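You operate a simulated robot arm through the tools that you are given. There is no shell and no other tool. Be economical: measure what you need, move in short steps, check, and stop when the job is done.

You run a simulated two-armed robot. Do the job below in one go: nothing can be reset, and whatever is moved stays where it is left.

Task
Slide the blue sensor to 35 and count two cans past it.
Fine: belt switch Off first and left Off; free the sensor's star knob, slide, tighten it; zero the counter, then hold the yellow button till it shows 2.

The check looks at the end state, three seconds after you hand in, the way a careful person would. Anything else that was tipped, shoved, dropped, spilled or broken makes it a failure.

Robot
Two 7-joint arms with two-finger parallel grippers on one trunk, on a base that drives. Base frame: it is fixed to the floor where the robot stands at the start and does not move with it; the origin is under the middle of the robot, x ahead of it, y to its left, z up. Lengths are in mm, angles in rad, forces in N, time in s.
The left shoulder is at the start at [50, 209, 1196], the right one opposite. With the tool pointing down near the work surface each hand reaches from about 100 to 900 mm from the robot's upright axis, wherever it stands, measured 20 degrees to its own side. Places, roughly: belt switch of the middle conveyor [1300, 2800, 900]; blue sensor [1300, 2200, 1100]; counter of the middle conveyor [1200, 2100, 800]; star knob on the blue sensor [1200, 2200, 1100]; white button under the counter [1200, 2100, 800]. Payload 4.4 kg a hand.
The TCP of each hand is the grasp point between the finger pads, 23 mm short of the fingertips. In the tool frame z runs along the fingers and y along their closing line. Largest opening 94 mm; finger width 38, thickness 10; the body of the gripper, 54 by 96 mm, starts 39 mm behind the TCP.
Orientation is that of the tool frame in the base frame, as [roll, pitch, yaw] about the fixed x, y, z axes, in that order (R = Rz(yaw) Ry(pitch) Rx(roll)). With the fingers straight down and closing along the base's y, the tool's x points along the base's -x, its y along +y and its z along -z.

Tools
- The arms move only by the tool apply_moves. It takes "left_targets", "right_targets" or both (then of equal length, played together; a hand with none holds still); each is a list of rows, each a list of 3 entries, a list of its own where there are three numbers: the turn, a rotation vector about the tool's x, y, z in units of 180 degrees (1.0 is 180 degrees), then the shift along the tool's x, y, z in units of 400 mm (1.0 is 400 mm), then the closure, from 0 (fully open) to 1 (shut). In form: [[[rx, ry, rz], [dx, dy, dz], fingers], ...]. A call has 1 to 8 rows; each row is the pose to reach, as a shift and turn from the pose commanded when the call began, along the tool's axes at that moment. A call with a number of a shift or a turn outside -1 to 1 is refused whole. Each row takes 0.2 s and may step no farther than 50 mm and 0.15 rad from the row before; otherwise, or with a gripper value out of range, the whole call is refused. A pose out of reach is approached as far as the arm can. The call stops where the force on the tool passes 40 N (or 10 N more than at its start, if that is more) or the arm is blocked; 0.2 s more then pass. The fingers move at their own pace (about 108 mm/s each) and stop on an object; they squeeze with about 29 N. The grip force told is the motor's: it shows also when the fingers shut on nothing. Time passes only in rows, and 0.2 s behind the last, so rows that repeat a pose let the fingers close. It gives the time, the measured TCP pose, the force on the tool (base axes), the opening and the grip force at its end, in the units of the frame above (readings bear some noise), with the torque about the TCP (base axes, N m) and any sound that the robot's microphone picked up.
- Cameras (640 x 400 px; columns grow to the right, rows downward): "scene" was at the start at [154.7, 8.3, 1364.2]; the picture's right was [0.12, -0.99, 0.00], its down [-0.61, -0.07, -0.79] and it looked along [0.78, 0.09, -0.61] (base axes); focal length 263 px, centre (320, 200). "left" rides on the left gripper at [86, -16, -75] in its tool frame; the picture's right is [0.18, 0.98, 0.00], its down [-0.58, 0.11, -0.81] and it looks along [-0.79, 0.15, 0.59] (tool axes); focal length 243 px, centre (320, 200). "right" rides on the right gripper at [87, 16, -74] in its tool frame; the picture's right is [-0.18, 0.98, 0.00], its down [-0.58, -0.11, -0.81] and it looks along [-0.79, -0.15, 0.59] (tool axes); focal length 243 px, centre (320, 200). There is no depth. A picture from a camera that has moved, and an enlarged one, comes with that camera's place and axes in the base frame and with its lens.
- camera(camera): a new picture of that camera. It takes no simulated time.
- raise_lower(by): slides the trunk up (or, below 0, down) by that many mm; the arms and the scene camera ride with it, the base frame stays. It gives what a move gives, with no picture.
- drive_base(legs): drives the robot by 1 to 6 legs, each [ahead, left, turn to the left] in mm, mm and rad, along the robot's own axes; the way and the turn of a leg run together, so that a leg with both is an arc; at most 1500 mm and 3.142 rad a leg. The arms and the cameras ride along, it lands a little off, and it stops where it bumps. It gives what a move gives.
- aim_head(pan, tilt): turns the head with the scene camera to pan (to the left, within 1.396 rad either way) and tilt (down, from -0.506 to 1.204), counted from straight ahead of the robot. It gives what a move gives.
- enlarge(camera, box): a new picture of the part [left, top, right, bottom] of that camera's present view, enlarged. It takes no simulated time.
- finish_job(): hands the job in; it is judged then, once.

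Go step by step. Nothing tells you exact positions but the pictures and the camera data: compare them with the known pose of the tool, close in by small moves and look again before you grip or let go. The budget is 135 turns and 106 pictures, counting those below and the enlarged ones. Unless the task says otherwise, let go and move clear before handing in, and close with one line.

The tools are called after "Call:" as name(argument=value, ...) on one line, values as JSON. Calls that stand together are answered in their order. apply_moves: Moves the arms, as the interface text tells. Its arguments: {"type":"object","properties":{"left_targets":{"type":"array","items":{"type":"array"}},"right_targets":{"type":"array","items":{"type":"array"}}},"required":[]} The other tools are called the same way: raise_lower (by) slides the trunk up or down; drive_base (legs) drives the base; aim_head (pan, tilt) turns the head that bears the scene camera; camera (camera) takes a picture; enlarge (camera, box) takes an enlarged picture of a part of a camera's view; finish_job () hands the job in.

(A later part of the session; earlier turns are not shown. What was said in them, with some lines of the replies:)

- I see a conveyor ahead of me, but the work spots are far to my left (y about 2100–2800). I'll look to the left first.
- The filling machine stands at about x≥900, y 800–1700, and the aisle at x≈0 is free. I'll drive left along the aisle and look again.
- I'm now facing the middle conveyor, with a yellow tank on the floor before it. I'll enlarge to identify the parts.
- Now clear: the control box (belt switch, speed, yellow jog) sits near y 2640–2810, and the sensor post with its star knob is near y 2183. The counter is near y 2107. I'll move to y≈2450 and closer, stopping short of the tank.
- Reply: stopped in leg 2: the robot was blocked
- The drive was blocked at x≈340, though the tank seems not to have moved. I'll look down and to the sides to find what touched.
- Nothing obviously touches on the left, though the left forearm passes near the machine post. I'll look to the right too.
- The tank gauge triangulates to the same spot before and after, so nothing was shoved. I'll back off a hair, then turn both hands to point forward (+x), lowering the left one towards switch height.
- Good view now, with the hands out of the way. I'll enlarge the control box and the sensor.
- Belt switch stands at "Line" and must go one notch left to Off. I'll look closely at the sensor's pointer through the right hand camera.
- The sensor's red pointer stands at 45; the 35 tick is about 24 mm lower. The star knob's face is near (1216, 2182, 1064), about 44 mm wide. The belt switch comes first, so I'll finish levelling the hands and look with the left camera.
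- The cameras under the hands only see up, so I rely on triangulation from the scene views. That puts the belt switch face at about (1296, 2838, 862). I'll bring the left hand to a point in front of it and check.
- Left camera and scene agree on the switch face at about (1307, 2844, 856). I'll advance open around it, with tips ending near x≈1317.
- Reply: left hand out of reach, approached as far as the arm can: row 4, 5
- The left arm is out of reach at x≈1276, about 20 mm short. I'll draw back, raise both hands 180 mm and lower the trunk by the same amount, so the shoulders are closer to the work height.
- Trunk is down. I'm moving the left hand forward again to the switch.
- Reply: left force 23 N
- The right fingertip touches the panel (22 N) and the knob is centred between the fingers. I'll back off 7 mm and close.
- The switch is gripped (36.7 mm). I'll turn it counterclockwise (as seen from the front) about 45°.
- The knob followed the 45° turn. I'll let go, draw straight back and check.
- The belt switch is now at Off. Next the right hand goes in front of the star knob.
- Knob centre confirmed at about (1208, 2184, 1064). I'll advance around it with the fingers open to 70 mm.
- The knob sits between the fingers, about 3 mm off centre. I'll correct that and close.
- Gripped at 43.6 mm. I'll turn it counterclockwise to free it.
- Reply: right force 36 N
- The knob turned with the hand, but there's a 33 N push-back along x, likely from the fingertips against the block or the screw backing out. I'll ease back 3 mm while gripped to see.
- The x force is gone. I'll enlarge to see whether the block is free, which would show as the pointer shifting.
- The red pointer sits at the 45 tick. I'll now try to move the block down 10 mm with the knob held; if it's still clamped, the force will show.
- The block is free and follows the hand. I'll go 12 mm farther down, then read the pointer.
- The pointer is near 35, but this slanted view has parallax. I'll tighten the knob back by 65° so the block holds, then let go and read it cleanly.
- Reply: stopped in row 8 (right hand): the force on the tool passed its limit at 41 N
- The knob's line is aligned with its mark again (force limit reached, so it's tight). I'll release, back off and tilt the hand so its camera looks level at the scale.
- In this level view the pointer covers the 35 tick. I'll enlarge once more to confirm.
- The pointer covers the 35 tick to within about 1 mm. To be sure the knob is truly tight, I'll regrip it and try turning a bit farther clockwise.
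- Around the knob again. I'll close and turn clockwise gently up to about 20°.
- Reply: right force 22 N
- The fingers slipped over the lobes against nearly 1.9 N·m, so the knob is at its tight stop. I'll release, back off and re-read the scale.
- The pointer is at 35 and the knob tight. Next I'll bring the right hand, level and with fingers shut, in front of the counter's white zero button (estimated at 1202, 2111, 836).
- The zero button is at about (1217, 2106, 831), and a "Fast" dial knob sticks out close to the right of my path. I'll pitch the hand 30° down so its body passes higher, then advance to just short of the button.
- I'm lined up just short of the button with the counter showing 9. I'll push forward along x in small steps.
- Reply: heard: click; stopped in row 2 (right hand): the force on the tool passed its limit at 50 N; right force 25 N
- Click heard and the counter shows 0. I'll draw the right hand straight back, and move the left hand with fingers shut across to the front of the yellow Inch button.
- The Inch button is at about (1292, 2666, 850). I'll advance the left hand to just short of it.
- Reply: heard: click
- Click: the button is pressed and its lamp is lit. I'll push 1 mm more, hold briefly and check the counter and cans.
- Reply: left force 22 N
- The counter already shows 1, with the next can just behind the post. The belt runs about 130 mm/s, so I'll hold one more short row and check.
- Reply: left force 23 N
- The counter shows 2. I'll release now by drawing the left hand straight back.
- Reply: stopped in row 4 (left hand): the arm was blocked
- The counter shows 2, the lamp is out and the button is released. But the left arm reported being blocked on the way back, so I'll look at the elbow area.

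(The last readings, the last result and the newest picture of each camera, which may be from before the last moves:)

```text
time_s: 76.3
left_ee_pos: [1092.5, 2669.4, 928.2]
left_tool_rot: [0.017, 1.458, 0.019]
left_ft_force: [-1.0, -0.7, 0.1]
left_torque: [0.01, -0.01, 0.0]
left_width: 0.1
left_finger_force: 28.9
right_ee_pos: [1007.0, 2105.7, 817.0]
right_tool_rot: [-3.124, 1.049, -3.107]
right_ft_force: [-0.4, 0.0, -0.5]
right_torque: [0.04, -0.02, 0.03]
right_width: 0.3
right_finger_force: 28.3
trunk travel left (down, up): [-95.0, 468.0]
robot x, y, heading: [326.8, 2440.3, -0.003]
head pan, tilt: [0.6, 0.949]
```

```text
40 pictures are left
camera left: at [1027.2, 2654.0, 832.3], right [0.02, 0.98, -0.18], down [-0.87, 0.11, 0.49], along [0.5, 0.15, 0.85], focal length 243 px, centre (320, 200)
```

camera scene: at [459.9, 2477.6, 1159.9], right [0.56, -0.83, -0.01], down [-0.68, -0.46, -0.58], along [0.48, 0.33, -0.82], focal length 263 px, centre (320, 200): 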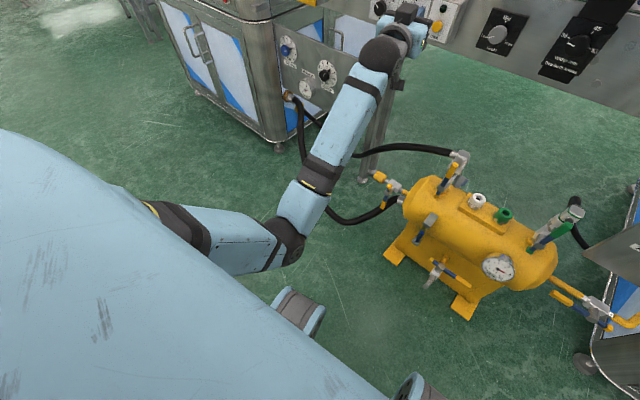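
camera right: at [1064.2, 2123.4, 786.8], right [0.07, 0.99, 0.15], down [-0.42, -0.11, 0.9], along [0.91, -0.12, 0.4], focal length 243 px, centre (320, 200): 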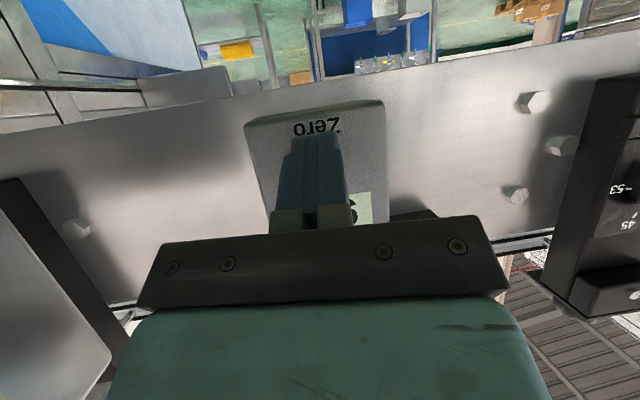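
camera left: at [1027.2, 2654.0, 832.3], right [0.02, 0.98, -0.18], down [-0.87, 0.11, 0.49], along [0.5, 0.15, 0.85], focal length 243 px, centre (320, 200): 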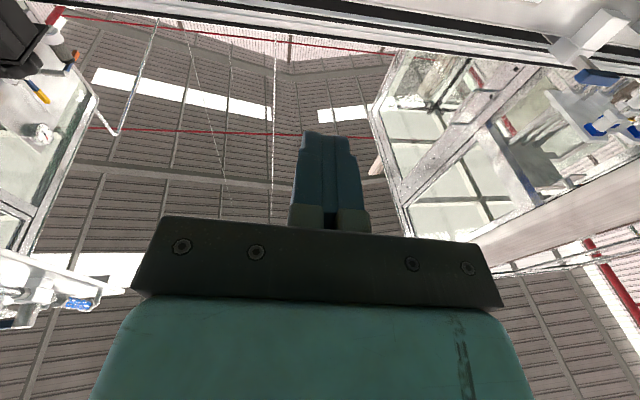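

The left elbow merely touched the robot's own base leg, and nothing else is near. I'll lift that hand a little to relieve it and take a final look.

Call:
apply_moves(left_targets=[[[0, 0, 0], [-0.05, 0.03, 0], 1], [[0, 0, 0], [-0.1, 0.06, 0], 1], [[0, 0, 0], [-0.17, 0.1, 0], 1], [[0, 0, 0], [-0.25, 0.13, 0], 1]])

Call:
aim_head(pan=0.0, tilt=0.5)

Call:
camera(camera="scene")

Call:
enlarge(camera="scene", box=[370, 80, 530, 210])

```text
time_s: 77.3
left_ee_pos: [1075.0, 2722.0, 1024.5]
left_tool_rot: [0.009, 1.459, 0.013]
left_ft_force: [-0.1, -0.2, -0.5]
left_torque: [-0.05, -0.02, -0.02]
left_width: 0.1
left_finger_force: 29.1
right_ee_pos: [1003.9, 2105.3, 823.6]
right_tool_rot: [-3.121, 1.056, -3.103]
right_ft_force: [0.1, 0.8, -0.9]
right_torque: [-0.04, 0.01, 0.04]
right_width: 0.2
right_finger_force: 28.5
trunk travel left (down, up): [-95.0, 468.0]
robot x, y, heading: [323.7, 2438.9, 0.003]
head pan, tilt: [0.6, 0.949]
```

```text
time_s: 78.3
left_ee_pos: [1076.0, 2723.5, 1024.3]
left_tool_rot: [0.007, 1.461, 0.013]
left_ft_force: [1.7, -0.5, 0.8]
left_torque: [-0.03, -0.01, 0.01]
left_width: 0.0
left_finger_force: 29.4
right_ee_pos: [1004.8, 2106.9, 824.0]
right_tool_rot: [-3.122, 1.053, -3.102]
right_ft_force: [-0.2, -1.1, 0.8]
right_torque: [-0.02, 0.01, 0.0]
right_width: 0.1
right_finger_force: 28.8
trunk travel left (down, up): [-95.0, 468.0]
robot x, y, heading: [324.4, 2437.2, 0.0]
head pan, tilt: [0.0, 0.499]
```

```text
39 pictures are left
camera scene: at [484.7, 2437.9, 1198.6], right [0.0, -1.0, 0.0], down [-0.48, 0.0, -0.88], along [0.88, 0.0, -0.48], focal length 263 px, centre (320, 200)
```

scene: 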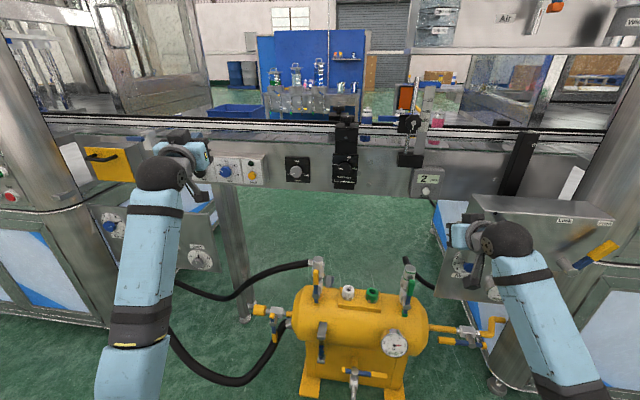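

```text
3.08 times, centred on (450, 145) of scene
camera zoom: at [484.7, 2437.9, 1198.6], right [0.0, -1.0, 0.0], down [-0.48, 0.0, -0.88], along [0.88, 0.0, -0.48], focal length 808 px, centre (-80, 369)
```

zoom: 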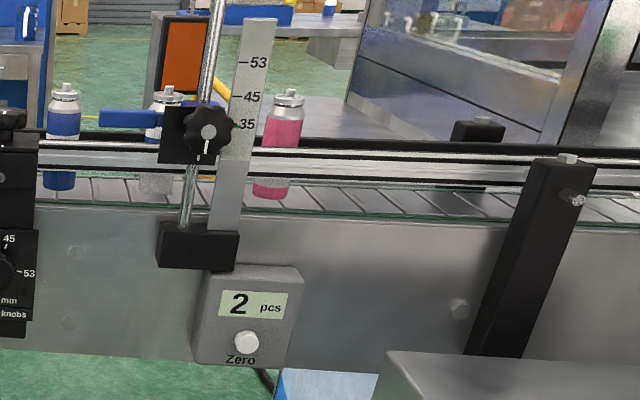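

The belt switch is Off and the sensor sits at 35 with its knob tight. The counter shows 2, the cans stand still and upright, the tank hasn't moved and both hands are clear, so I'm handing in.

Call:
finish_job()

```text
The job is handed in.
```

The blue sensor is at 35 (within about 1 mm) with its knob tight, two cans were counted past it and the counter reads 2, and the belt switch is Off.
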